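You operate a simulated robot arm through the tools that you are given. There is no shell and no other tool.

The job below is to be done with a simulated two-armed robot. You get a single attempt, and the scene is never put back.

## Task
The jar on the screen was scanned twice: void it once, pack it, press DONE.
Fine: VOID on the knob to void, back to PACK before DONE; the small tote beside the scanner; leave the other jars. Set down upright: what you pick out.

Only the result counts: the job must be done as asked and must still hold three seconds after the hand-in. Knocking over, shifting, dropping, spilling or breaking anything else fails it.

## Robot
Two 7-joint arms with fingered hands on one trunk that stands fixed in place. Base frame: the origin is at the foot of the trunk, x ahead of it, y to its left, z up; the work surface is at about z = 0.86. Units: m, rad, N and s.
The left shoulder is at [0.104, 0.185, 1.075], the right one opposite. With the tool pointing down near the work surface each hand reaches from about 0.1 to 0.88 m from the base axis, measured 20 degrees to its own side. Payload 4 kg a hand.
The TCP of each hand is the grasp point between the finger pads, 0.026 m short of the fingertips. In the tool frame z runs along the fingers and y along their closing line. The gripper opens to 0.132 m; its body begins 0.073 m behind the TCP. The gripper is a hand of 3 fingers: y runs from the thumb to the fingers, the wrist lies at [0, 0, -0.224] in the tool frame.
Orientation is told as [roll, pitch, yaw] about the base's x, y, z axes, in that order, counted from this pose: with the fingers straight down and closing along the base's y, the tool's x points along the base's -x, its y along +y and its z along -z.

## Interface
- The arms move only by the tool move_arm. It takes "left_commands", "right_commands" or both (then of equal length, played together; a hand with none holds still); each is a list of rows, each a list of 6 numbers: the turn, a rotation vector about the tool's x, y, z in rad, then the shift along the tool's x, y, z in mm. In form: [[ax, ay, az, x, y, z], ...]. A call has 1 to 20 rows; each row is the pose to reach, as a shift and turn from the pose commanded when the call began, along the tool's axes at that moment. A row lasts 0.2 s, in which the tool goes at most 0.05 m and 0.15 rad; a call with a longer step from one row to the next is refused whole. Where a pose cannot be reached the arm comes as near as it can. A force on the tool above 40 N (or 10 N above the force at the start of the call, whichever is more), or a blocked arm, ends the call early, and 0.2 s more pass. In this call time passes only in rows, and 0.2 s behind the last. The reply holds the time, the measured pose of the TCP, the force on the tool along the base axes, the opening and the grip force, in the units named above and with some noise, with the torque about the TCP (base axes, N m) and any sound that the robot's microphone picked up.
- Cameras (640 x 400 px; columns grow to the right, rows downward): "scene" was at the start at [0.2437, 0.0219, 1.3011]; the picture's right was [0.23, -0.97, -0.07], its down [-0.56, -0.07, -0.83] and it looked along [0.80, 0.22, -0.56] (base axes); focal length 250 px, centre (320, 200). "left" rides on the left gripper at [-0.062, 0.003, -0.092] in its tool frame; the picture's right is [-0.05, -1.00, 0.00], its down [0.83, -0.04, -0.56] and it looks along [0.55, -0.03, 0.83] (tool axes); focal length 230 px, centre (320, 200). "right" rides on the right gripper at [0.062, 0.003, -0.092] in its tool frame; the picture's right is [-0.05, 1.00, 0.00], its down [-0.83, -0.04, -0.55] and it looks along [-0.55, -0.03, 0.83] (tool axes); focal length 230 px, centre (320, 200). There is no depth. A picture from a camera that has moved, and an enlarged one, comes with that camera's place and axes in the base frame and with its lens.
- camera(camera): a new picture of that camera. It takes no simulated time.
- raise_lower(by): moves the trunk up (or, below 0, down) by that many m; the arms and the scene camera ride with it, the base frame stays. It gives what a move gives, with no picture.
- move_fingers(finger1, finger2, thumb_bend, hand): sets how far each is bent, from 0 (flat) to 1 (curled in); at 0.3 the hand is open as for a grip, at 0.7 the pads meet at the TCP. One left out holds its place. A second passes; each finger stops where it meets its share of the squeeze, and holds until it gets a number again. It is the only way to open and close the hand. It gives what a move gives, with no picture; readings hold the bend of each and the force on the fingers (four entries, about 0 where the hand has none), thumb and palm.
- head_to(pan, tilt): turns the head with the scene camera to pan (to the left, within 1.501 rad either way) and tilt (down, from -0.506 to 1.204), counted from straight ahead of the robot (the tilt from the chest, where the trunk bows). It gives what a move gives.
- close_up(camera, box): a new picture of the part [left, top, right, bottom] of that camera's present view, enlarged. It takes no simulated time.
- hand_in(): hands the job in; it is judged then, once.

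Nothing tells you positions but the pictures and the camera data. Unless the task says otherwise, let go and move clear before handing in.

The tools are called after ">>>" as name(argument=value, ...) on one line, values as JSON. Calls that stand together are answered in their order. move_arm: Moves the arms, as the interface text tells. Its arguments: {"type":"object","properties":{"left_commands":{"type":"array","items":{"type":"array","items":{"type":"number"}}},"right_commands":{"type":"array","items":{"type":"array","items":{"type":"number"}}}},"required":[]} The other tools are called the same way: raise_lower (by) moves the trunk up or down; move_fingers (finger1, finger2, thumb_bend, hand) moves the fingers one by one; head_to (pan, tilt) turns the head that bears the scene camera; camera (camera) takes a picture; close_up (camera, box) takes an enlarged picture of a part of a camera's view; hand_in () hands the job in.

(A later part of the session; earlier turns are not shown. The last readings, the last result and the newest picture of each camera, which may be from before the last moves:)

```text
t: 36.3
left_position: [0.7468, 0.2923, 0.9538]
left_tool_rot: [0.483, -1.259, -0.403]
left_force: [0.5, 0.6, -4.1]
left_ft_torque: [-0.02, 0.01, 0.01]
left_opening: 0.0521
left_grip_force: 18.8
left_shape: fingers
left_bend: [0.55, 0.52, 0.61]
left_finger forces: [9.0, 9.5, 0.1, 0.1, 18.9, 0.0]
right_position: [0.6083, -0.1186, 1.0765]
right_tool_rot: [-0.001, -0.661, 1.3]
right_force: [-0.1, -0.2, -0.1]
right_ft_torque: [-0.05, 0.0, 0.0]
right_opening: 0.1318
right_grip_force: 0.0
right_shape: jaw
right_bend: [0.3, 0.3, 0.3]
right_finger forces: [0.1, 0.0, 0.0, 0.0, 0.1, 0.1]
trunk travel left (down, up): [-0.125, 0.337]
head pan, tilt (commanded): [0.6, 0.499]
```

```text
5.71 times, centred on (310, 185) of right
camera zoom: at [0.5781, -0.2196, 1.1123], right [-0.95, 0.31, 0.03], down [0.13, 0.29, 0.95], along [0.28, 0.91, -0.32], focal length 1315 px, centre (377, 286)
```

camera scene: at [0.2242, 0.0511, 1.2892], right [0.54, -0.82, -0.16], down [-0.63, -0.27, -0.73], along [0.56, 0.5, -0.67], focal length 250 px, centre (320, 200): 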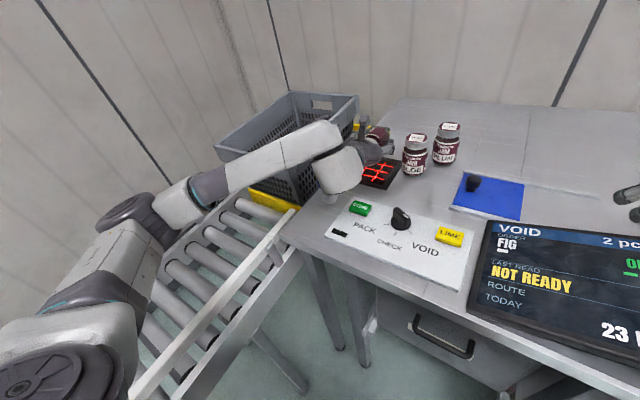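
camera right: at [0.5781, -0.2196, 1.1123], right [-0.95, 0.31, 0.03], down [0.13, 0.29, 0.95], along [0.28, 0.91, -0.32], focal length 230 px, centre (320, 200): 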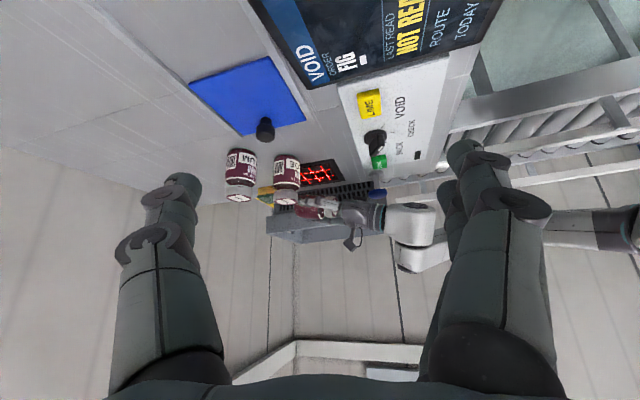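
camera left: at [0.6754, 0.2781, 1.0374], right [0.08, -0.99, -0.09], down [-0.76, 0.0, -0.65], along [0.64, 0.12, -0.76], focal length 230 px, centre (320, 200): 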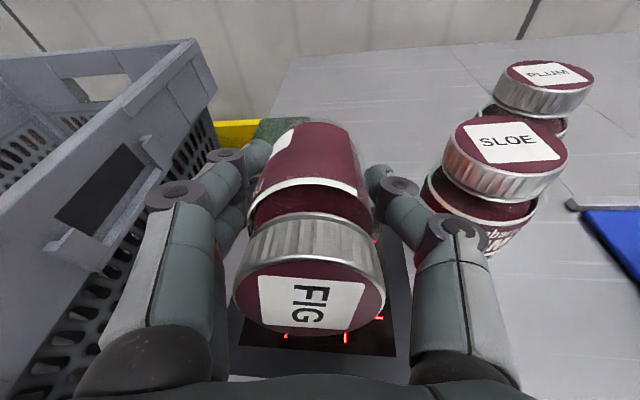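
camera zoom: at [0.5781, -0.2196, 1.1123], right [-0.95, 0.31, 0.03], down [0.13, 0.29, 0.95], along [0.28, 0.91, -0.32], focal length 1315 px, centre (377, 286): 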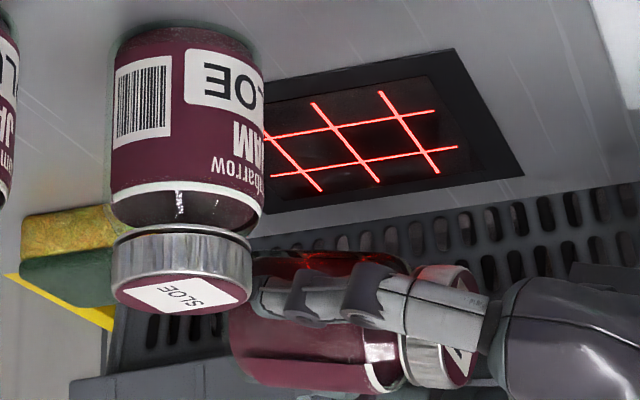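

From the side the jar is correctly above the glass (code ~6 cm up) with the wrist about 4 cm above the stamp. I'll return to the reachable 70° pitch and go down to about 3 cm.

>>> move_arm(left_commands=[[0.069, 0.0345, 0.017, 2, 0, 3], [0.138, 0.069, 0.034, 5, 0, 6], [0.207, 0.1035, 0.051, 9, 0, 10], [0.276, 0.138, 0.068, 13, 0, 13], [0.276, 0.138, 0.068, 17, 0, 15]])

>>> close_up(camera="scene", box=[440, 180, 640, 330])

>>> close_up(camera="right", box=[260, 140, 450, 260])

```text
t: 37.5
left_position: [0.7589, 0.2963, 0.9341]
left_tool_rot: [0.242, -1.109, -0.442]
left_force: [0.3, -0.8, -3.5]
left_ft_torque: [-0.03, 0.01, 0.01]
left_opening: 0.0522
left_grip_force: 18.3
left_shape: fingers
left_bend: [0.55, 0.52, 0.61]
left_finger forces: [8.8, 9.7, 0.0, 0.1, 18.8, 0.1]
right_position: [0.6087, -0.1192, 1.0763]
right_tool_rot: [0.002, -0.659, 1.301]
right_force: [-0.2, 0.7, -0.1]
right_ft_torque: [-0.01, 0.02, 0.01]
right_opening: 0.132
right_grip_force: 0.0
right_shape: jaw
right_bend: [0.3, 0.3, 0.3]
right_finger forces: [0.1, 0.1, 0.1, 0.0, 0.0, 0.0]
trunk travel left (down, up): [-0.125, 0.337]
head pan, tilt (commanded): [0.6, 0.499]
```

```text
2.67 times, centred on (540, 255) of scene
camera zoom: at [0.2244, 0.0515, 1.2891], right [0.54, -0.82, -0.16], down [-0.63, -0.27, -0.73], along [0.56, 0.5, -0.67], focal length 666 px, centre (-267, 53)
```

zoom: 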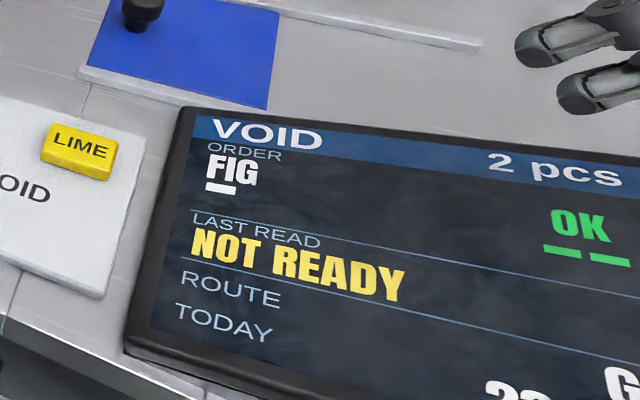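

```text
3.33 times, centred on (355, 200) of right
camera zoom: at [0.5783, -0.2192, 1.1122], right [-0.95, 0.31, 0.03], down [0.13, 0.29, 0.95], along [0.28, 0.91, -0.32], focal length 767 px, centre (203, 200)
```

zoom: 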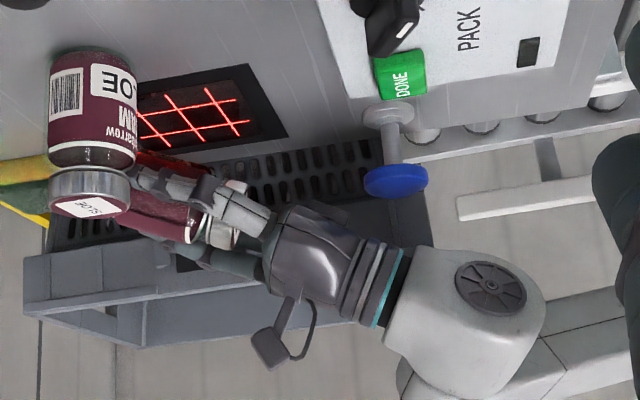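

Still no read at ~3.8 cm with 26° tilt. I'll now combine a lower height (3.5 cm), a smaller tilt (18°) and exact centring on the grid.

>>> move_arm(left_commands=[[-0.059, -0.037, -0.015, 4, 0, -6], [-0.117, -0.074, -0.029, 8, -1, -11], [-0.176, -0.1105, -0.0438, 12.4, -1.3, -17.2], [-0.176, -0.1105, -0.0438, 12.4, -1.3, -17.2]])

>>> close_up(camera="scene", box=[440, 180, 640, 330])

>>> close_up(camera="right", box=[260, 140, 450, 260])

>>> camera(camera="left")

```text
t: 38.5
left_position: [0.7377, 0.2995, 0.9303]
left_tool_rot: [0.404, -1.227, -0.422]
left_force: [0.3, 0.7, -4.2]
left_ft_torque: [0.01, 0.0, -0.03]
left_opening: 0.0518
left_grip_force: 17.9
left_shape: fingers
left_bend: [0.55, 0.52, 0.61]
left_finger forces: [8.7, 9.9, 0.0, 0.1, 18.8, 0.0]
right_position: [0.6078, -0.1181, 1.0769]
right_tool_rot: [0.001, -0.658, 1.299]
right_force: [0.0, 0.6, -0.2]
right_ft_torque: [-0.04, 0.01, -0.01]
right_opening: 0.132
right_grip_force: 0.0
right_shape: jaw
right_bend: [0.3, 0.3, 0.3]
right_finger forces: [0.0, 0.0, 0.0, 0.0, 0.0, 0.0]
trunk travel left (down, up): [-0.125, 0.337]
head pan, tilt (commanded): [0.6, 0.499]
```

```text
2.67 times, centred on (540, 255) of scene
camera zoom: at [0.2243, 0.0515, 1.2891], right [0.54, -0.82, -0.16], down [-0.63, -0.27, -0.73], along [0.56, 0.5, -0.67], focal length 666 px, centre (-267, 53)
```

zoom: 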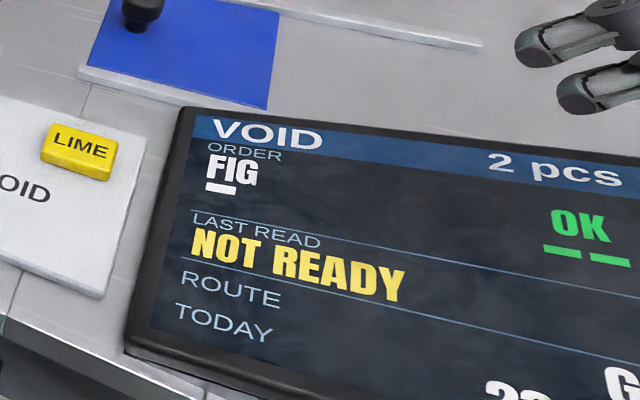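

```text
3.33 times, centred on (355, 200) of right
camera zoom: at [0.5783, -0.2192, 1.1123], right [-0.95, 0.31, 0.03], down [0.13, 0.29, 0.95], along [0.28, 0.91, -0.32], focal length 767 px, centre (203, 200)
```

zoom: 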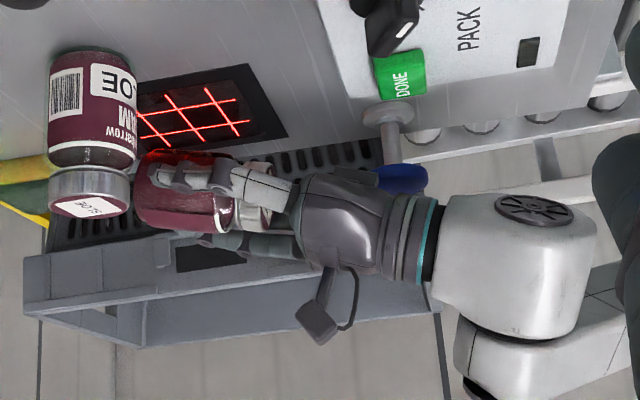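

```text
taken
camera left: at [0.6676, 0.2933, 1.0162], right [-0.02, -1.0, -0.08], down [-0.78, 0.07, -0.62], along [0.62, 0.05, -0.78], focal length 230 px, centre (320, 200)
```

left: 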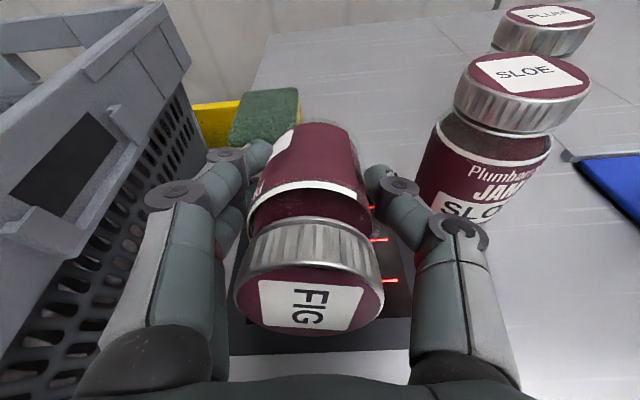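

Exactly centred at 3.5 cm/18° gives nothing either. Perhaps it needs the code nearly flat to the glass; I'll raise a bit and pitch to almost horizontal, if the arm can.

>>> move_arm(left_commands=[[0, 0, 0, -20, 3, -9], [-0.01, -0.07, 0, -35, 6, -18], [-0.02, -0.135, 0, -45, 7, -24], [-0.03, -0.2, 0, -45, 7, -24], [-0.0375, -0.267, 0, -45, 7, -24], [-0.0375, -0.267, 0, -45, 7, -24]])

>>> close_up(camera="scene", box=[440, 180, 640, 330])

>>> close_up(camera="right", box=[260, 140, 450, 260])

```text
t: 39.9
left_position: [0.728, 0.3011, 0.9803]
left_tool_rot: [0.656, -1.345, -0.666]
left_force: [0.2, 0.5, -3.1]
left_ft_torque: [-0.01, 0.04, 0.0]
left_opening: 0.052
left_grip_force: 18.7
left_shape: fingers
left_bend: [0.55, 0.52, 0.61]
left_finger forces: [8.7, 9.8, 0.0, 0.0, 18.7, 0.1]
left hand out of reach, approached as far as the arm can: row 4, 5, 6
right_position: [0.6092, -0.1181, 1.0762]
right_tool_rot: [0.001, -0.659, 1.299]
right_force: [-0.6, 0.2, -0.1]
right_ft_torque: [0.03, 0.0, 0.0]
right_opening: 0.1319
right_grip_force: 0.0
right_shape: jaw
right_bend: [0.3, 0.3, 0.3]
right_finger forces: [0.0, 0.1, 0.0, 0.1, 0.0, 0.0]
trunk travel left (down, up): [-0.125, 0.337]
head pan, tilt (commanded): [0.6, 0.499]
```

```text
2.67 times, centred on (540, 255) of scene
camera zoom: at [0.2242, 0.0515, 1.2892], right [0.54, -0.82, -0.16], down [-0.63, -0.27, -0.73], along [0.56, 0.5, -0.67], focal length 666 px, centre (-267, 53)
```

zoom: 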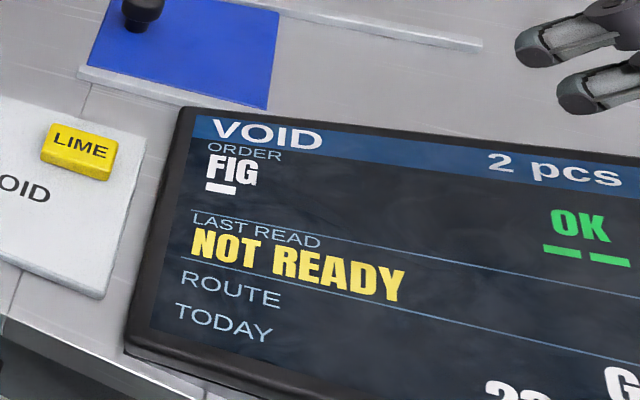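

```text
3.33 times, centred on (355, 200) of right
camera zoom: at [0.5782, -0.2192, 1.1123], right [-0.95, 0.31, 0.03], down [0.13, 0.29, 0.95], along [0.28, 0.91, -0.32], focal length 767 px, centre (203, 200)
```

zoom: 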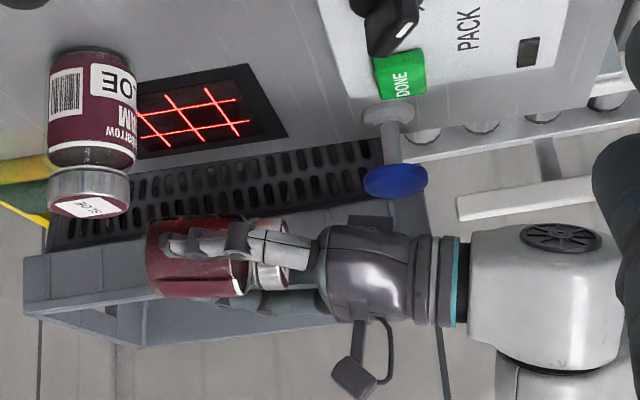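

Centred with only 10° tilt at 8.7 cm and still nothing, so the geometry seems fine. I'll look closely at the scanner window and the hand-held jar for an obstruction.

>>> close_up(camera="scene", box=[330, 110, 410, 200])

>>> close_up(camera="right", box=[285, 150, 345, 190])

>>> close_up(camera="right", box=[290, 180, 370, 240])

>>> close_up(camera="left", box=[200, 80, 460, 400])

```text
4.44 times, centred on (370, 155) of scene
camera zoom: at [0.2242, 0.0515, 1.2892], right [0.54, -0.82, -0.16], down [-0.63, -0.27, -0.73], along [0.56, 0.5, -0.67], focal length 1109 px, centre (98, 400)
```

zoom: 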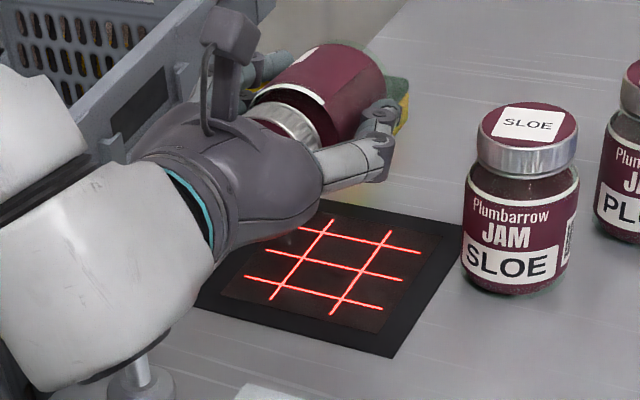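

```text
10.00 times, centred on (315, 170) of right
camera zoom: at [0.5782, -0.2192, 1.1123], right [-0.95, 0.31, 0.03], down [0.13, 0.29, 0.95], along [0.28, 0.91, -0.32], focal length 2301 px, centre (370, 500)
```

zoom: 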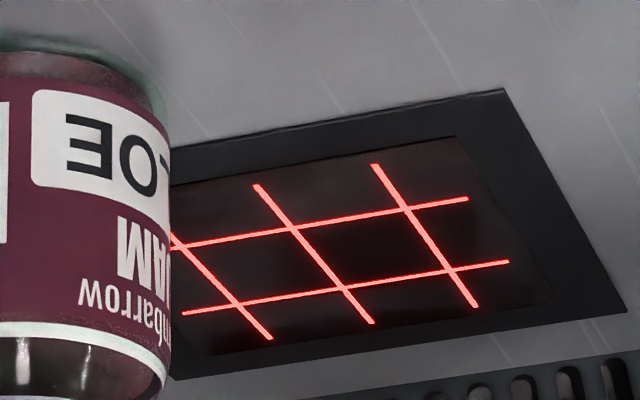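

```text
6.67 times, centred on (330, 210) of right
camera zoom: at [0.5782, -0.2192, 1.1123], right [-0.95, 0.31, 0.03], down [0.13, 0.29, 0.95], along [0.28, 0.91, -0.32], focal length 1534 px, centre (253, 133)
```

zoom: 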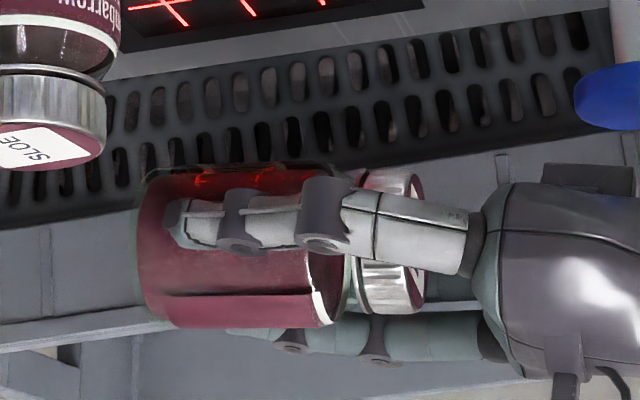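

```text
1.25 times, centred on (330, 240) of left
camera zoom: at [0.6477, 0.2942, 1.056], right [-0.01, -1.0, -0.09], down [-0.69, 0.07, -0.72], along [0.72, 0.05, -0.69], focal length 288 px, centre (308, 150)
```

zoom: 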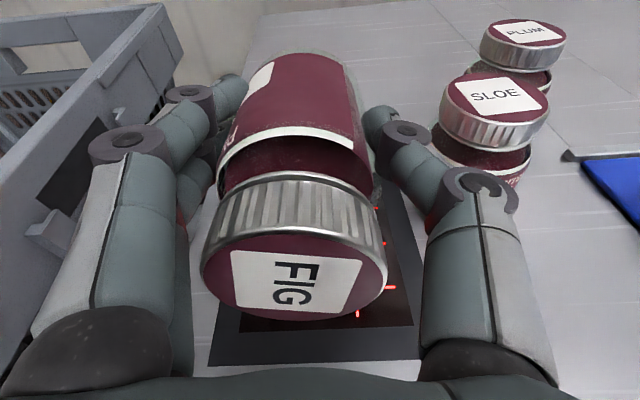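

The window and the code look unobstructed. I'll test a much closer range — code about 2 cm above the glass — with the hand yawed slightly so the wrist stays clear of the stamp.

>>> move_arm(left_commands=[[-0.031, 0.073, -0.01, 5, -5, 8], [-0.062, 0.146, -0.02, 20, -10, 14], [-0.062, 0.146, -0.02, 35, -13, 19], [-0.062, 0.146, -0.02, 48, -15, 23], [-0.062, 0.146, -0.02, 57, -16, 26]])

>>> close_up(camera="scene", box=[440, 180, 640, 330])

>>> close_up(camera="right", box=[260, 140, 450, 260])

```text
t: 41.1
left_position: [0.7448, 0.2906, 0.9179]
left_tool_rot: [0.407, -1.227, -0.339]
left_force: [0.3, -0.6, -3.7]
left_ft_torque: [-0.04, -0.02, 0.0]
left_opening: 0.0516
left_grip_force: 17.9
left_shape: fingers
left_bend: [0.55, 0.52, 0.61]
left_finger forces: [8.7, 9.5, 0.1, 0.0, 18.6, 0.1]
right_position: [0.6086, -0.1184, 1.0776]
right_tool_rot: [0.0, -0.659, 1.3]
right_force: [-0.5, 0.7, 0.7]
right_ft_torque: [0.02, 0.0, -0.02]
right_opening: 0.1319
right_grip_force: 0.0
right_shape: jaw
right_bend: [0.3, 0.3, 0.3]
right_finger forces: [0.0, 0.0, 0.0, 0.0, 0.0, 0.1]
trunk travel left (down, up): [-0.125, 0.337]
head pan, tilt (commanded): [0.6, 0.499]
```

```text
2.67 times, centred on (540, 255) of scene
camera zoom: at [0.2239, 0.0512, 1.2893], right [0.54, -0.82, -0.16], down [-0.63, -0.27, -0.73], along [0.56, 0.5, -0.67], focal length 666 px, centre (-267, 53)
```

zoom: 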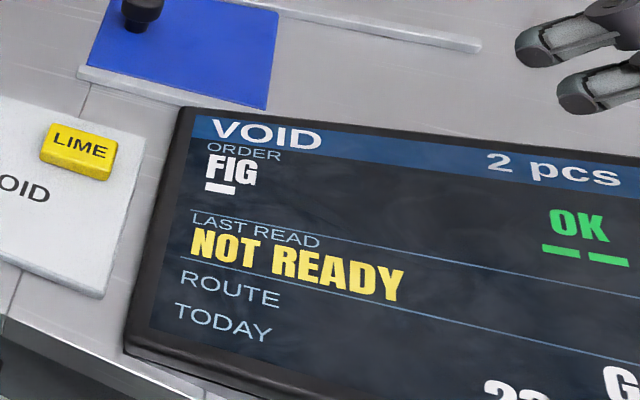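

```text
3.33 times, centred on (355, 200) of right
camera zoom: at [0.5779, -0.2195, 1.1127], right [-0.95, 0.31, 0.03], down [0.13, 0.29, 0.95], along [0.28, 0.91, -0.32], focal length 767 px, centre (203, 200)
```

zoom: 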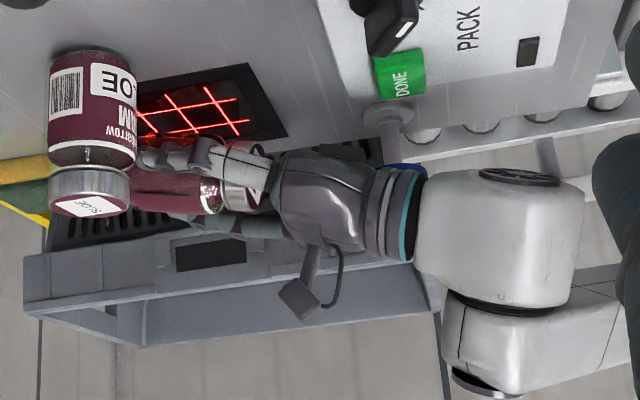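

No read at 2 cm either. Maybe it reads only while the code sweeps across the lines; I'll raise to ~6 cm and slide it out forward, then check before sweeping back.

>>> move_arm(left_commands=[[0, 0, 0, -17, 2, -6], [0, 0, 0, -35, 5, -11], [0, 0, 0, -44, 4, 15], [0, 0, 0, -52, 3, 41], [0, 0, 0, -58, 2, 60]])

>>> close_up(camera="scene", box=[440, 180, 640, 330])

>>> close_up(camera="right", box=[220, 140, 410, 260])

```text
t: 42.3
left_position: [0.8203, 0.2922, 0.9543]
left_tool_rot: [0.406, -1.224, -0.343]
left_force: [-0.2, 0.3, -4.5]
left_ft_torque: [-0.01, -0.02, 0.0]
left_opening: 0.0516
left_grip_force: 18.1
left_shape: fingers
left_bend: [0.55, 0.52, 0.61]
left_finger forces: [8.7, 9.7, 0.0, 0.0, 18.6, 0.0]
right_position: [0.6084, -0.1188, 1.0753]
right_tool_rot: [0.001, -0.66, 1.3]
right_force: [0.3, -0.3, 0.4]
right_ft_torque: [0.05, 0.03, 0.01]
right_opening: 0.1319
right_grip_force: 0.0
right_shape: jaw
right_bend: [0.3, 0.3, 0.3]
right_finger forces: [0.0, 0.0, 0.0, 0.0, 0.0, 0.0]
trunk travel left (down, up): [-0.125, 0.337]
head pan, tilt (commanded): [0.6, 0.499]
```

```text
2.67 times, centred on (540, 255) of scene
camera zoom: at [0.2247, 0.0514, 1.289], right [0.54, -0.82, -0.16], down [-0.63, -0.27, -0.73], along [0.56, 0.5, -0.67], focal length 666 px, centre (-267, 53)
```

zoom: 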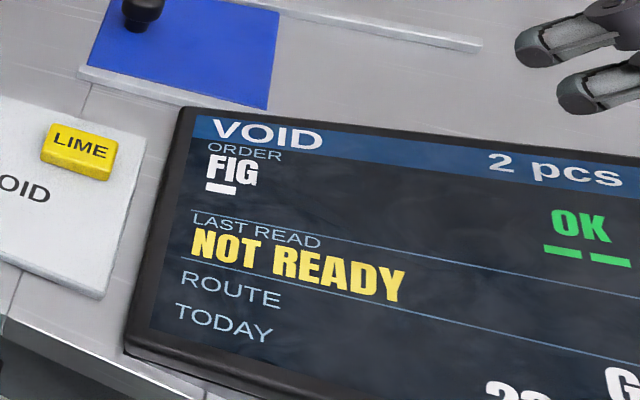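

```text
3.33 times, centred on (315, 200) of right
camera zoom: at [0.5786, -0.2192, 1.112], right [-0.95, 0.31, 0.03], down [0.13, 0.29, 0.95], along [0.28, 0.91, -0.32], focal length 767 px, centre (337, 200)
```

zoom: 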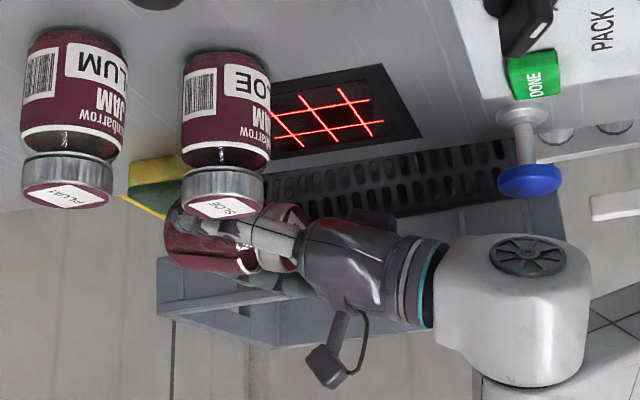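

>>> move_arm(left_commands=[[0, 0, 0, 8, 1, -25], [0, 0, 0, 16, 2, -49], [0, 0, 0, 25, 3, -74], [0, 0, 0, 33, 5, -98], [0, 0, 0, 41, 6, -123]])

>>> close_up(camera="scene", box=[440, 180, 640, 330])

>>> close_up(camera="right", box=[220, 140, 410, 260])

```text
t: 43.5
left_position: [0.6885, 0.294, 0.9567]
left_tool_rot: [0.407, -1.226, -0.343]
left_force: [-0.2, 0.1, -2.3]
left_ft_torque: [-0.03, -0.01, 0.01]
left_opening: 0.0518
left_grip_force: 18.8
left_shape: fingers
left_bend: [0.55, 0.52, 0.61]
left_finger forces: [8.8, 9.8, 0.1, 0.1, 18.7, 0.1]
right_position: [0.6079, -0.1189, 1.0767]
right_tool_rot: [0.001, -0.661, 1.301]
right_force: [0.6, 0.5, 0.0]
right_ft_torque: [0.0, -0.01, 0.02]
right_opening: 0.132
right_grip_force: 0.1
right_shape: jaw
right_bend: [0.3, 0.3, 0.3]
right_finger forces: [0.0, 0.0, 0.1, 0.0, 0.0, 0.0]
trunk travel left (down, up): [-0.125, 0.337]
head pan, tilt (commanded): [0.6, 0.499]
```

```text
2.67 times, centred on (540, 255) of scene
camera zoom: at [0.2233, 0.0516, 1.2894], right [0.54, -0.82, -0.16], down [-0.63, -0.27, -0.73], along [0.56, 0.5, -0.67], focal length 666 px, centre (-267, 53)
```

zoom: 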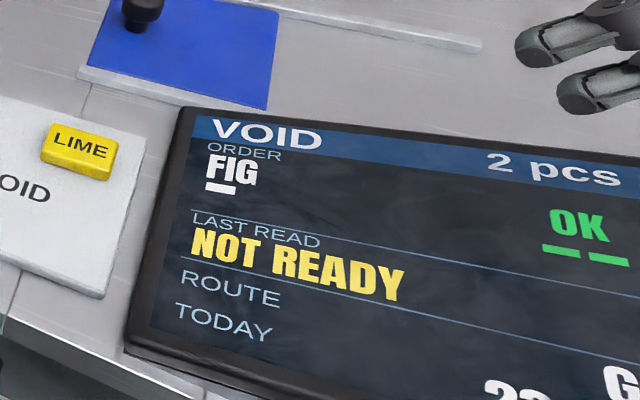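

```text
3.33 times, centred on (315, 200) of right
camera zoom: at [0.5773, -0.2192, 1.1129], right [-0.95, 0.31, 0.03], down [0.13, 0.29, 0.95], along [0.28, 0.91, -0.32], focal length 767 px, centre (337, 200)
```

zoom: 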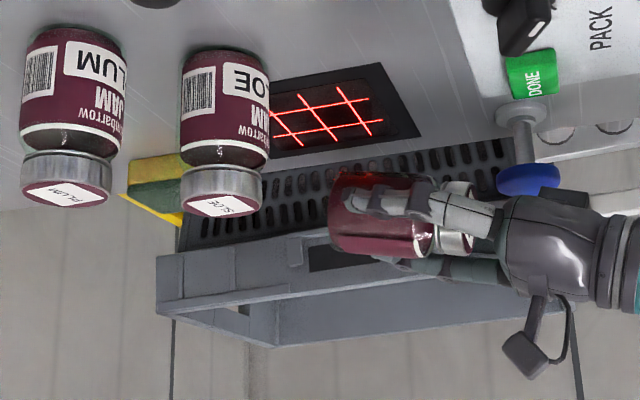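

Still nothing. I'll lift the jar away and take a sharp look at its barcode and how the fingers lie relative to it.

>>> move_arm(left_commands=[[0, 0, 0, -28, 4, -9], [0, 0, 0, -56, 8, -19], [0.01, 0.14, 0, -85, 12, -28], [0.02, 0.28, 0, -113, 16, -37], [0.03, 0.42, 0, -132, 18, -43], [0.04, 0.56, 0, -150, 20, -50], [0.05, 0.7, 0, -150, 20, -50], [0.06, 0.84, 0, -150, 20, -50], [0.07, 0.98, 0, -150, 20, -50]])

>>> camera(camera="scene")

>>> camera(camera="right")

```text
t: 45.5
left_position: [0.6895, 0.2912, 1.1149]
left_tool_rot: [0.089, -0.262, -0.024]
left_force: [-0.3, 0.3, -4.3]
left_ft_torque: [-0.02, 0.01, 0.02]
left_opening: 0.0519
left_grip_force: 18.7
left_shape: fingers
left_bend: [0.55, 0.52, 0.61]
left_finger forces: [9.1, 9.7, 0.0, 0.0, 18.7, 0.1]
right_position: [0.6095, -0.1193, 1.0764]
right_tool_rot: [0.0, -0.66, 1.3]
right_force: [0.6, 0.2, 0.1]
right_ft_torque: [0.0, 0.02, 0.01]
right_opening: 0.1317
right_grip_force: 0.1
right_shape: jaw
right_bend: [0.3, 0.3, 0.3]
right_finger forces: [0.1, 0.0, 0.0, 0.0, 0.0, 0.1]
trunk travel left (down, up): [-0.125, 0.337]
head pan, tilt (commanded): [0.6, 0.499]
```

```text
taken
camera scene: at [0.224, 0.0511, 1.2893], right [0.54, -0.82, -0.16], down [-0.63, -0.27, -0.73], along [0.56, 0.5, -0.67], focal length 250 px, centre (320, 200)
```

scene: 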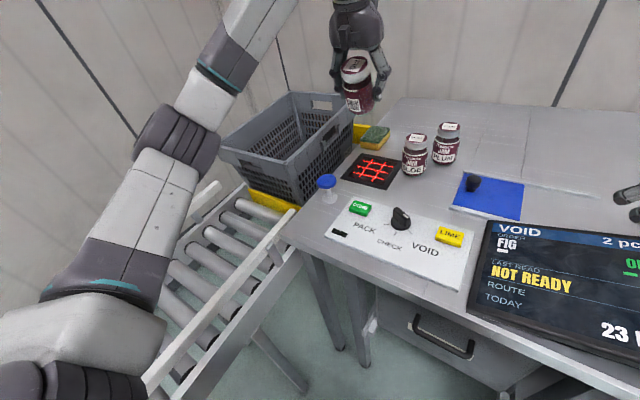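

```text
taken
camera right: at [0.578, -0.2196, 1.1125], right [-0.95, 0.31, 0.03], down [0.13, 0.29, 0.95], along [0.28, 0.91, -0.32], focal length 230 px, centre (320, 200)
```

right: 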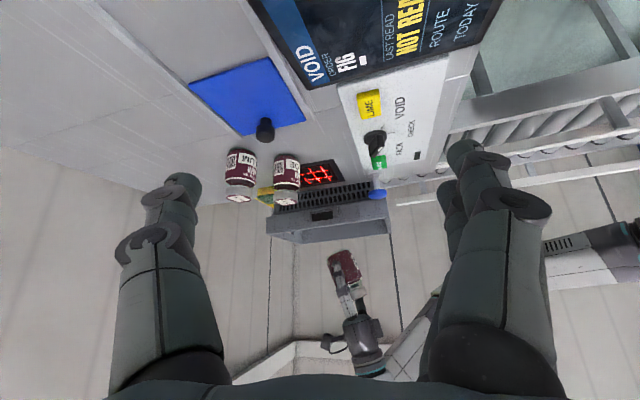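

>>> close_up(camera="scene", box=[320, 30, 410, 130])

>>> close_up(camera="scene", box=[335, 80, 385, 120])

>>> close_up(camera="scene", box=[300, 150, 420, 240])

>>> close_up(camera="scene", box=[470, 210, 640, 350])

```text
4.00 times, centred on (365, 80) of scene
camera zoom: at [0.224, 0.0511, 1.2893], right [0.54, -0.82, -0.16], down [-0.63, -0.27, -0.73], along [0.56, 0.5, -0.67], focal length 998 px, centre (140, 680)
```

zoom: 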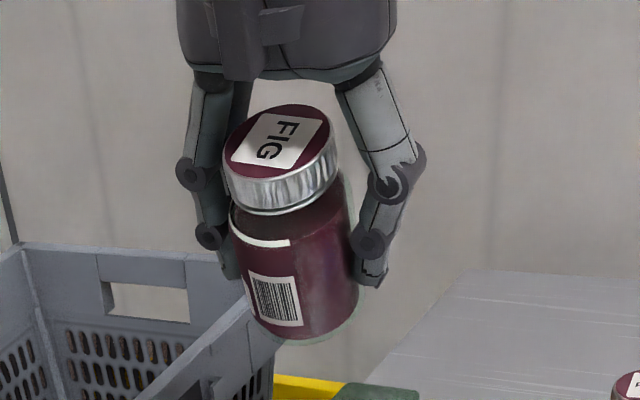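

```text
10.00 times, centred on (360, 100) of scene
camera zoom: at [0.224, 0.0511, 1.2893], right [0.54, -0.82, -0.16], down [-0.63, -0.27, -0.73], along [0.56, 0.5, -0.67], focal length 2496 px, centre (-80, 1200)
```

zoom: 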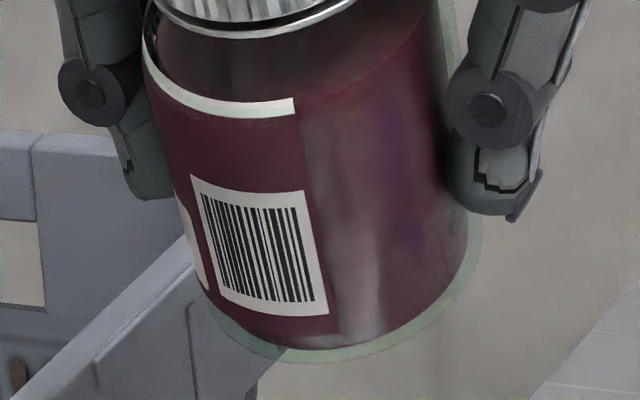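

```text
4.44 times, centred on (360, 195) of scene
camera zoom: at [0.224, 0.0511, 1.2893], right [0.54, -0.82, -0.16], down [-0.63, -0.27, -0.73], along [0.56, 0.5, -0.67], focal length 1109 px, centre (142, 222)
```

zoom: 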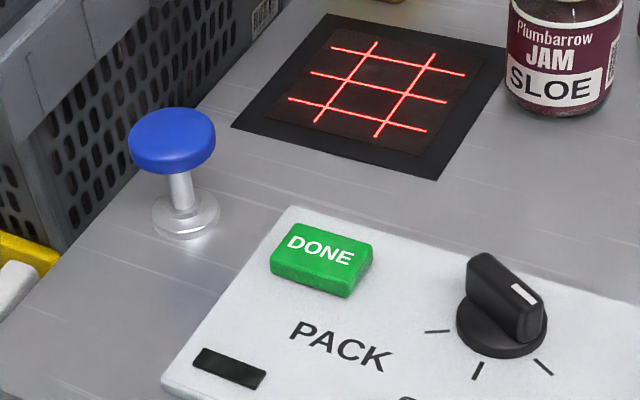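

```text
2.86 times, centred on (555, 280) of scene
camera zoom: at [0.224, 0.0511, 1.2893], right [0.54, -0.82, -0.16], down [-0.63, -0.27, -0.73], along [0.56, 0.5, -0.67], focal length 713 px, centre (-351, -29)
```

zoom: 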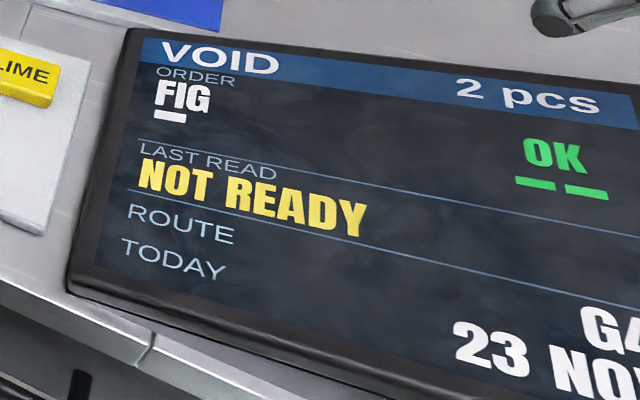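

The barcode is intact and exposed, facing where I assumed. Perhaps the station itself is "NOT READY", so I'll inspect the other devices (card holder, pad, lamp) closely.

>>> head_to(pan=-0.45, tilt=0.4)

>>> camera(camera="scene")

>>> close_up(camera="scene", box=[290, 60, 450, 180])

>>> close_up(camera="scene", box=[110, 130, 330, 280])

```text
t: 46.8
left_position: [0.689, 0.2915, 1.1145]
left_tool_rot: [0.09, -0.267, -0.028]
left_force: [-0.5, 0.9, -3.9]
left_ft_torque: [-0.01, -0.01, 0.01]
left_opening: 0.0516
left_grip_force: 18.3
left_shape: fingers
left_bend: [0.55, 0.52, 0.61]
left_finger forces: [9.1, 9.8, 0.0, 0.0, 18.8, 0.0]
right_position: [0.6083, -0.1189, 1.0755]
right_tool_rot: [0.002, -0.661, 1.302]
right_force: [0.3, 0.8, 0.2]
right_ft_torque: [0.0, 0.02, 0.0]
right_opening: 0.132
right_grip_force: 0.1
right_shape: jaw
right_bend: [0.3, 0.3, 0.3]
right_finger forces: [0.2, 0.1, 0.0, 0.0, 0.0, 0.1]
trunk travel left (down, up): [-0.125, 0.337]
head pan, tilt (commanded): [-0.45, 0.4]
```

```text
taken
camera scene: at [0.235, -0.0402, 1.2955], right [-0.42, -0.9, 0.12], down [-0.6, 0.17, -0.78], along [0.68, -0.4, -0.61], focal length 250 px, centre (320, 200)
```

scene: 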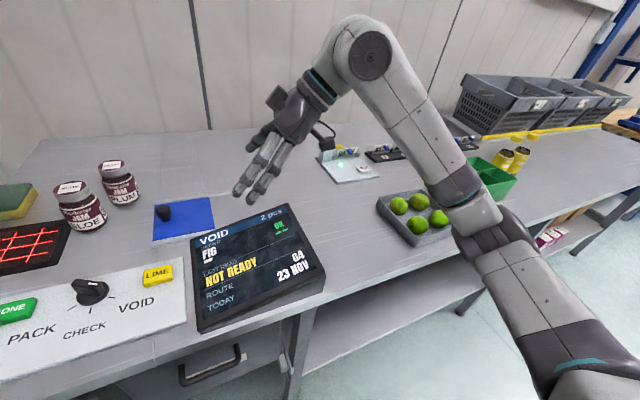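

```text
3.33 times, centred on (370, 120) of scene
camera zoom: at [0.235, -0.0402, 1.2955], right [-0.42, -0.9, 0.12], down [-0.6, 0.17, -0.78], along [0.68, -0.4, -0.61], focal length 832 px, centre (153, 467)
```

zoom: 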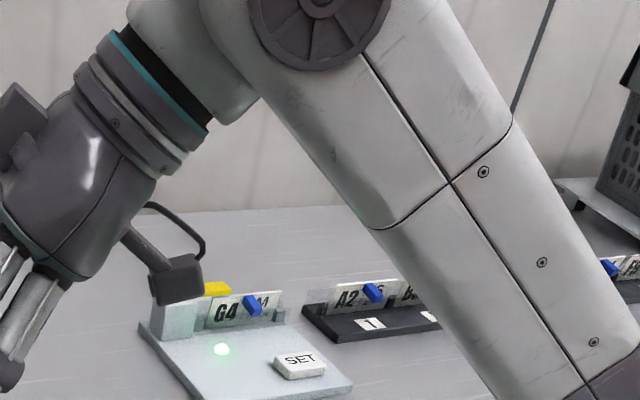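

```text
2.67 times, centred on (220, 205) of scene
camera zoom: at [0.235, -0.0402, 1.2955], right [-0.42, -0.9, 0.12], down [-0.6, 0.17, -0.78], along [0.68, -0.4, -0.61], focal length 666 px, centre (587, 187)
```

zoom: 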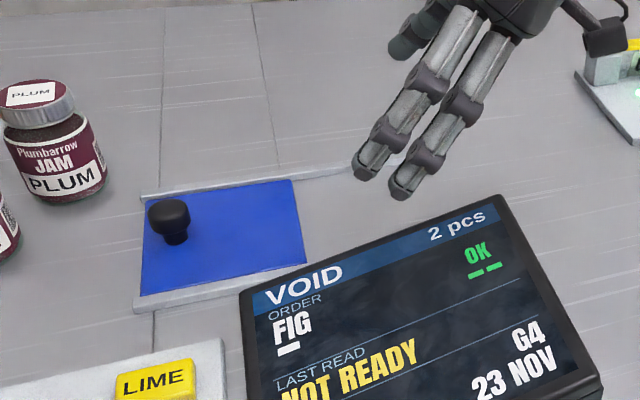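

Nothing else looks like an interlock, so the reader may want the code squarely facing the glass. I'll set the jar back upright near its spot and regrasp it with a 30° lean, so the code can point exactly down. First straighten up and move back right.

>>> move_arm(left_commands=[[0.029, 0.09, -0.005, 0, -20, -2], [0.058, 0.18, -0.01, -1, -40, -4], [0.0865, 0.268, -0.014, -1.5, -60, -5]])

>>> move_arm(left_commands=[[0, 0, -0.127, 0, -9, 0], [0, 0, -0.254, 0, -18, 0], [0, 0, -0.381, 0, -28, 0], [0, 0, -0.508, 0, -37, 5], [0, 0, -0.635, 0, -46, 15], [0, 0, -0.762, 0, -55, 25], [0, 0, -0.889, 0, -64, 35], [0, 0, -1.016, 0, -74, 45], [0, 0, -1.143, 0, -83, 60], [0, 0, -1.27, 0, -92, 80], [0, 0, -1.396, -1, -101, 100]])

>>> head_to(pan=0.3, tilt=0.45)

>>> camera(camera="scene")

>>> camera(camera="left")

```text
t: 47.6
left_position: [0.6881, 0.2302, 1.1154]
left_tool_rot: [-0.001, 0.001, 0.001]
left_force: [0.0, -0.5, -2.7]
left_ft_torque: [0.03, -0.04, 0.02]
left_opening: 0.0516
left_grip_force: 19.1
left_shape: fingers
left_bend: [0.55, 0.52, 0.61]
left_finger forces: [9.3, 9.8, 0.0, 0.0, 18.7, 0.0]
right_position: [0.608, -0.1191, 1.0751]
right_tool_rot: [0.001, -0.66, 1.299]
right_force: [0.7, -0.2, -0.6]
right_ft_torque: [0.02, 0.01, 0.02]
right_opening: 0.1319
right_grip_force: 0.1
right_shape: jaw
right_bend: [0.3, 0.3, 0.3]
right_finger forces: [0.0, 0.0, 0.0, 0.1, 0.0, 0.0]
trunk travel left (down, up): [-0.125, 0.337]
head pan, tilt (commanded): [-0.45, 0.4]
```

```text
t: 50.0
left_position: [0.69, 0.1302, 1.0149]
left_tool_rot: [0.001, 0.004, 1.397]
left_force: [0.5, 0.1, -3.3]
left_ft_torque: [0.03, 0.0, 0.04]
left_opening: 0.0518
left_grip_force: 18.9
left_shape: fingers
left_bend: [0.55, 0.52, 0.61]
left_finger forces: [9.2, 10.0, 0.0, 0.0, 18.6, 0.0]
right_position: [0.6085, -0.1188, 1.0751]
right_tool_rot: [0.004, -0.659, 1.3]
right_force: [0.3, -0.4, -0.9]
right_ft_torque: [0.02, -0.02, -0.03]
right_opening: 0.132
right_grip_force: 0.0
right_shape: jaw
right_bend: [0.3, 0.3, 0.3]
right_finger forces: [0.0, 0.0, 0.1, 0.1, 0.1, 0.0]
trunk travel left (down, up): [-0.125, 0.337]
head pan, tilt (commanded): [-0.45, 0.4]
```

```text
t: 51.1
left_position: [0.6904, 0.1297, 1.0153]
left_tool_rot: [0.0, 0.0, 1.395]
left_force: [0.1, 0.6, -3.7]
left_ft_torque: [0.01, 0.01, -0.02]
left_opening: 0.0515
left_grip_force: 19.4
left_shape: fingers
left_bend: [0.55, 0.52, 0.61]
left_finger forces: [9.3, 10.0, 0.0, 0.0, 18.7, 0.0]
right_position: [0.6083, -0.1186, 1.0762]
right_tool_rot: [0.002, -0.661, 1.299]
right_force: [-0.1, -0.4, 0.2]
right_ft_torque: [0.04, -0.01, 0.03]
right_opening: 0.1319
right_grip_force: 0.1
right_shape: jaw
right_bend: [0.3, 0.3, 0.3]
right_finger forces: [0.0, 0.0, 0.0, 0.0, 0.0, 0.1]
trunk travel left (down, up): [-0.125, 0.337]
head pan, tilt (commanded): [0.3, 0.45]
```

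```text
taken
camera scene: at [0.2378, 0.027, 1.2898], right [0.28, -0.96, -0.08], down [-0.66, -0.13, -0.74], along [0.7, 0.27, -0.66], focal length 250 px, centre (320, 200)
```

scene: 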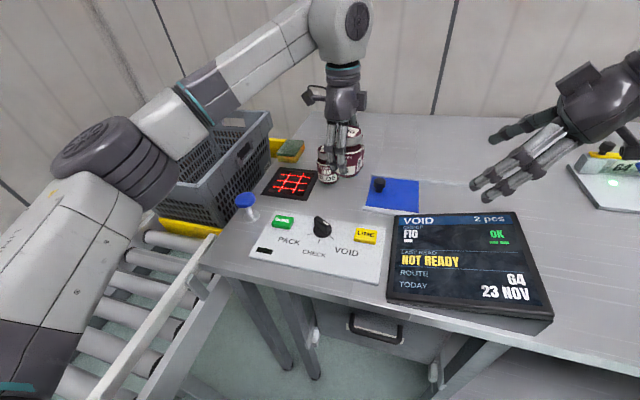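

```text
taken
camera left: at [0.6965, 0.1916, 1.1066], right [0.99, -0.12, 0.0], down [-0.1, -0.82, 0.56], along [-0.07, -0.55, -0.83], focal length 230 px, centre (320, 200)
```

left: 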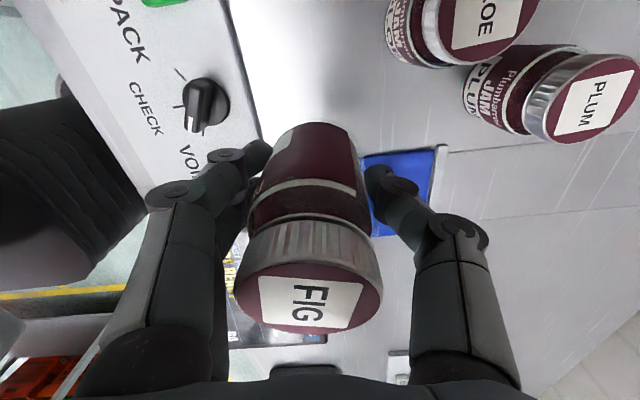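

The jar hangs vertically over a free spot at about (0.688, 0.130). Setting it down gently.

>>> move_arm(left_commands=[[0, 0, 0, 0, 0, 25], [0, 0, 0, 0, 0, 50], [0, 0, 0, 0, 0, 75], [0, 0, 0, 0, 0, 90], [0, 0, 0, 0, 0, 97], [0, 0, 0, 0, 0, 102]])

>>> close_up(camera="scene", box=[270, 90, 410, 210])

```text
t: 52.5
left_position: [0.6897, 0.1303, 0.9133]
left_tool_rot: [0.0, 0.003, 1.397]
left_force: [1.5, 0.8, 1.3]
left_ft_torque: [-0.01, 0.06, 0.03]
left_opening: 0.0516
left_grip_force: 18.7
left_shape: fingers
left_bend: [0.55, 0.52, 0.61]
left_finger forces: [9.3, 9.8, 0.0, 0.0, 19.3, 0.0]
right_position: [0.6094, -0.118, 1.0775]
right_tool_rot: [0.001, -0.659, 1.301]
right_force: [0.2, -1.0, -0.2]
right_ft_torque: [0.01, -0.02, 0.02]
right_opening: 0.132
right_grip_force: 0.1
right_shape: jaw
right_bend: [0.3, 0.3, 0.3]
right_finger forces: [0.0, 0.1, 0.1, 0.0, 0.1, 0.0]
trunk travel left (down, up): [-0.125, 0.337]
head pan, tilt (commanded): [0.3, 0.45]
```

```text
3.33 times, centred on (340, 150) of scene
camera zoom: at [0.237, 0.0273, 1.2902], right [0.28, -0.96, -0.08], down [-0.65, -0.13, -0.74], along [0.7, 0.27, -0.66], focal length 832 px, centre (253, 367)
```

zoom: 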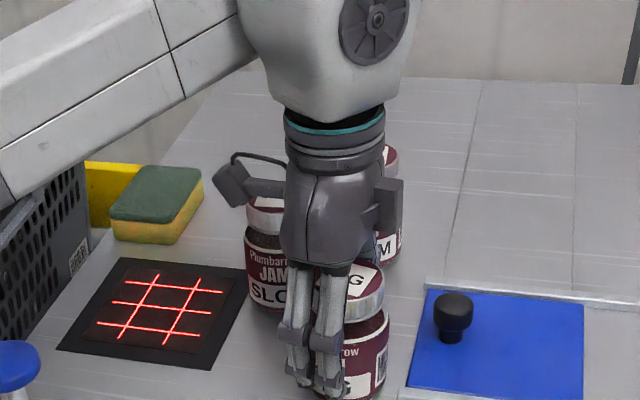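

The force shows the jar is resting on the table. Releasing and rising.

>>> move_fingers(hand="left", finger1=0.4, finger2=0.4, thumb_bend=0.42)

>>> move_arm(left_commands=[[0, 0, 0, 0, 0, -20], [0, 0, 0, 0, 0, -45], [0, 0, 0, 0, 0, -75], [0, 0, 0, 0, 0, -105]])

>>> camera(camera="left")

>>> close_up(camera="left", box=[250, 80, 390, 220])

>>> close_up(camera="right", box=[200, 120, 380, 240])

```text
t: 53.5
left_position: [0.6907, 0.1299, 0.9124]
left_tool_rot: [0.0, 0.001, 1.394]
left_force: [0.2, -0.2, -0.6]
left_ft_torque: [0.03, 0.01, 0.0]
left_opening: 0.0974
left_grip_force: 0.0
left_shape: fingers
left_bend: [0.4, 0.4, 0.42]
left_finger forces: [0.0, 0.0, 0.0, 0.1, 0.0, 0.0]
right_position: [0.6078, -0.1184, 1.0767]
right_tool_rot: [0.0, -0.66, 1.302]
right_force: [0.1, -0.8, 0.5]
right_ft_torque: [-0.05, -0.03, 0.05]
right_opening: 0.1319
right_grip_force: 0.2
right_shape: jaw
right_bend: [0.3, 0.3, 0.3]
right_finger forces: [0.0, 0.0, 0.1, 0.0, 0.1, 0.0]
trunk travel left (down, up): [-0.125, 0.337]
head pan, tilt (commanded): [0.3, 0.45]
```

```text
t: 54.5
left_position: [0.6884, 0.1294, 1.0198]
left_tool_rot: [0.001, 0.001, 1.394]
left_force: [0.2, -0.1, -0.4]
left_ft_torque: [0.01, -0.02, -0.01]
left_opening: 0.0979
left_grip_force: 0.0
left_shape: fingers
left_bend: [0.4, 0.4, 0.42]
left_finger forces: [0.0, 0.1, 0.0, 0.0, 0.1, 0.0]
right_position: [0.6068, -0.119, 1.0762]
right_tool_rot: [-0.001, -0.659, 1.299]
right_force: [0.7, 0.0, -0.6]
right_ft_torque: [0.0, -0.03, 0.01]
right_opening: 0.1318
right_grip_force: 0.0
right_shape: jaw
right_bend: [0.3, 0.3, 0.3]
right_finger forces: [0.1, 0.0, 0.1, 0.0, 0.0, 0.0]
trunk travel left (down, up): [-0.125, 0.337]
head pan, tilt (commanded): [0.3, 0.45]
```

```text
taken
camera left: at [0.6948, 0.1909, 1.1111], right [0.99, -0.12, 0.0], down [-0.1, -0.82, 0.56], along [-0.07, -0.55, -0.83], focal length 230 px, centre (320, 200)
```

left: 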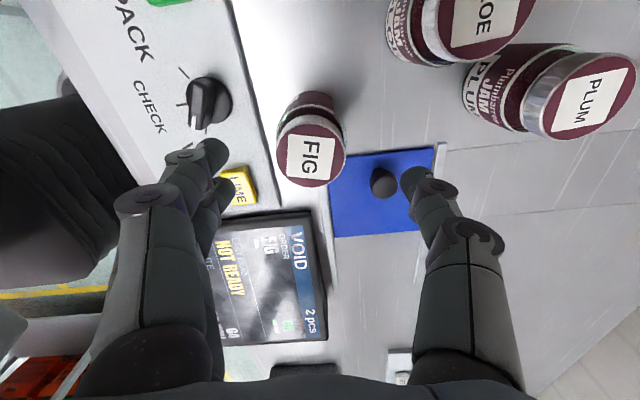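

```text
2.86 times, centred on (320, 150) of left
camera zoom: at [0.6948, 0.1909, 1.1111], right [0.99, -0.12, 0.0], down [-0.1, -0.82, 0.56], along [-0.07, -0.55, -0.83], focal length 657 px, centre (320, 343)
```

zoom: 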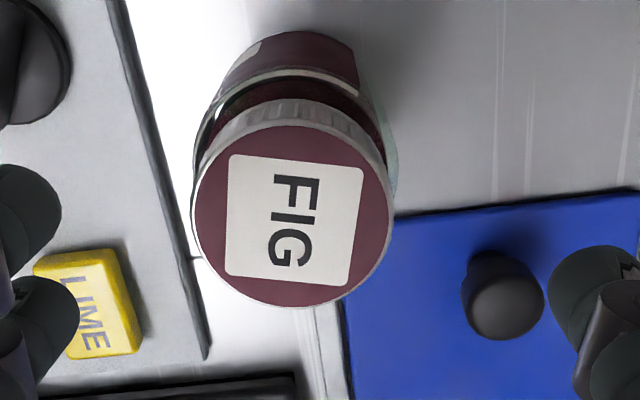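

```text
3.33 times, centred on (290, 180) of right
camera zoom: at [0.5772, -0.2197, 1.1129], right [-0.95, 0.31, 0.03], down [0.13, 0.29, 0.95], along [0.28, 0.91, -0.32], focal length 767 px, centre (420, 267)
```

zoom: 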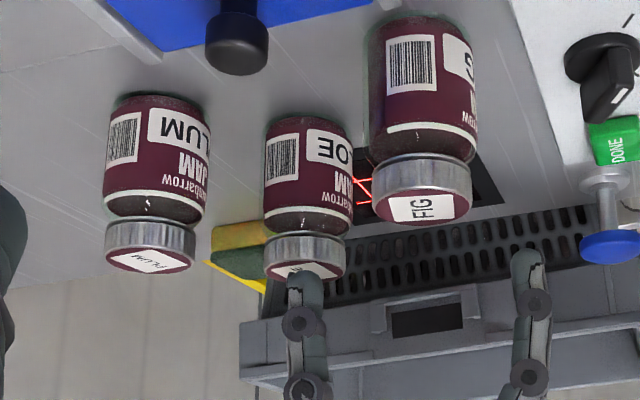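

The jar stands upright at (0.681, 0.133), code facing −y. Now I'll lean the open hand by 30° toward the code side, above the jar, and check.

>>> move_arm(left_commands=[[0.007, 0.131, -0.026, -0.5, 2, -5], [0.014, 0.262, -0.052, -1, 4, -10], [0.021, 0.393, -0.079, -1.5, 6, -15], [0.0275, 0.524, -0.105, -2, 8, -20]])

>>> camera(camera="left")

>>> close_up(camera="scene", box=[270, 60, 410, 210])

>>> close_up(camera="right", box=[200, 120, 400, 280])

```text
t: 55.5
left_position: [0.6821, 0.1334, 1.0379]
left_tool_rot: [0.002, 0.529, 1.505]
left_force: [0.5, -0.3, -0.3]
left_ft_torque: [-0.03, 0.0, 0.0]
left_opening: 0.0976
left_grip_force: 0.1
left_shape: fingers
left_bend: [0.4, 0.4, 0.42]
left_finger forces: [0.0, 0.0, 0.1, 0.1, 0.0, 0.0]
right_position: [0.6085, -0.1182, 1.0763]
right_tool_rot: [0.002, -0.659, 1.301]
right_force: [-0.4, 0.3, -0.2]
right_ft_torque: [-0.03, -0.01, 0.0]
right_opening: 0.132
right_grip_force: 0.0
right_shape: jaw
right_bend: [0.3, 0.3, 0.3]
right_finger forces: [0.1, 0.0, 0.1, 0.0, 0.1, 0.0]
trunk travel left (down, up): [-0.125, 0.337]
head pan, tilt (commanded): [0.3, 0.45]
```

```text
taken
camera left: at [0.6843, 0.2332, 1.0861], right [1.0, -0.02, -0.03], down [0.01, -0.44, 0.9], along [-0.03, -0.9, -0.44], focal length 230 px, centre (320, 200)
```

left: 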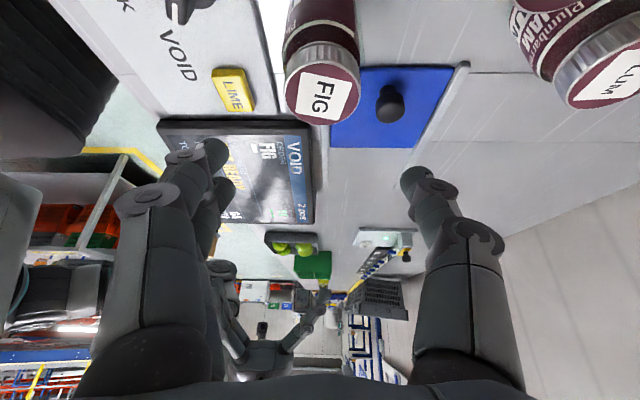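

```text
2.67 times, centred on (340, 135) of scene
camera zoom: at [0.2375, 0.0278, 1.2898], right [0.28, -0.96, -0.08], down [-0.66, -0.13, -0.74], along [0.7, 0.27, -0.66], focal length 666 px, centre (267, 373)
```

zoom: 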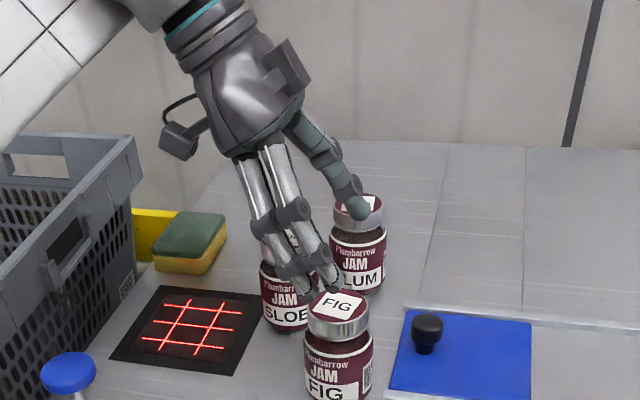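

```text
2.50 times, centred on (300, 200) of right
camera zoom: at [0.5779, -0.2188, 1.1125], right [-0.95, 0.31, 0.03], down [0.13, 0.29, 0.95], along [0.28, 0.91, -0.32], focal length 575 px, centre (370, 200)
```

zoom: 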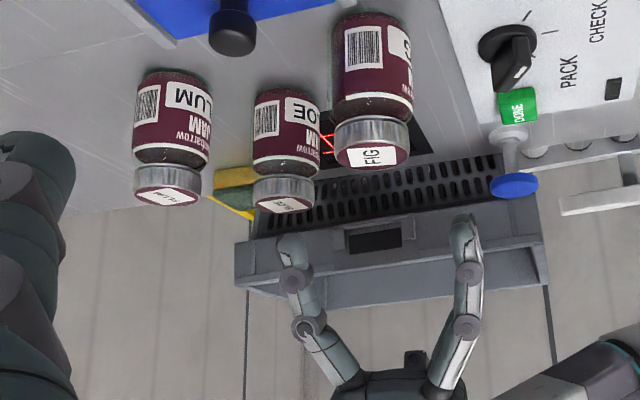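

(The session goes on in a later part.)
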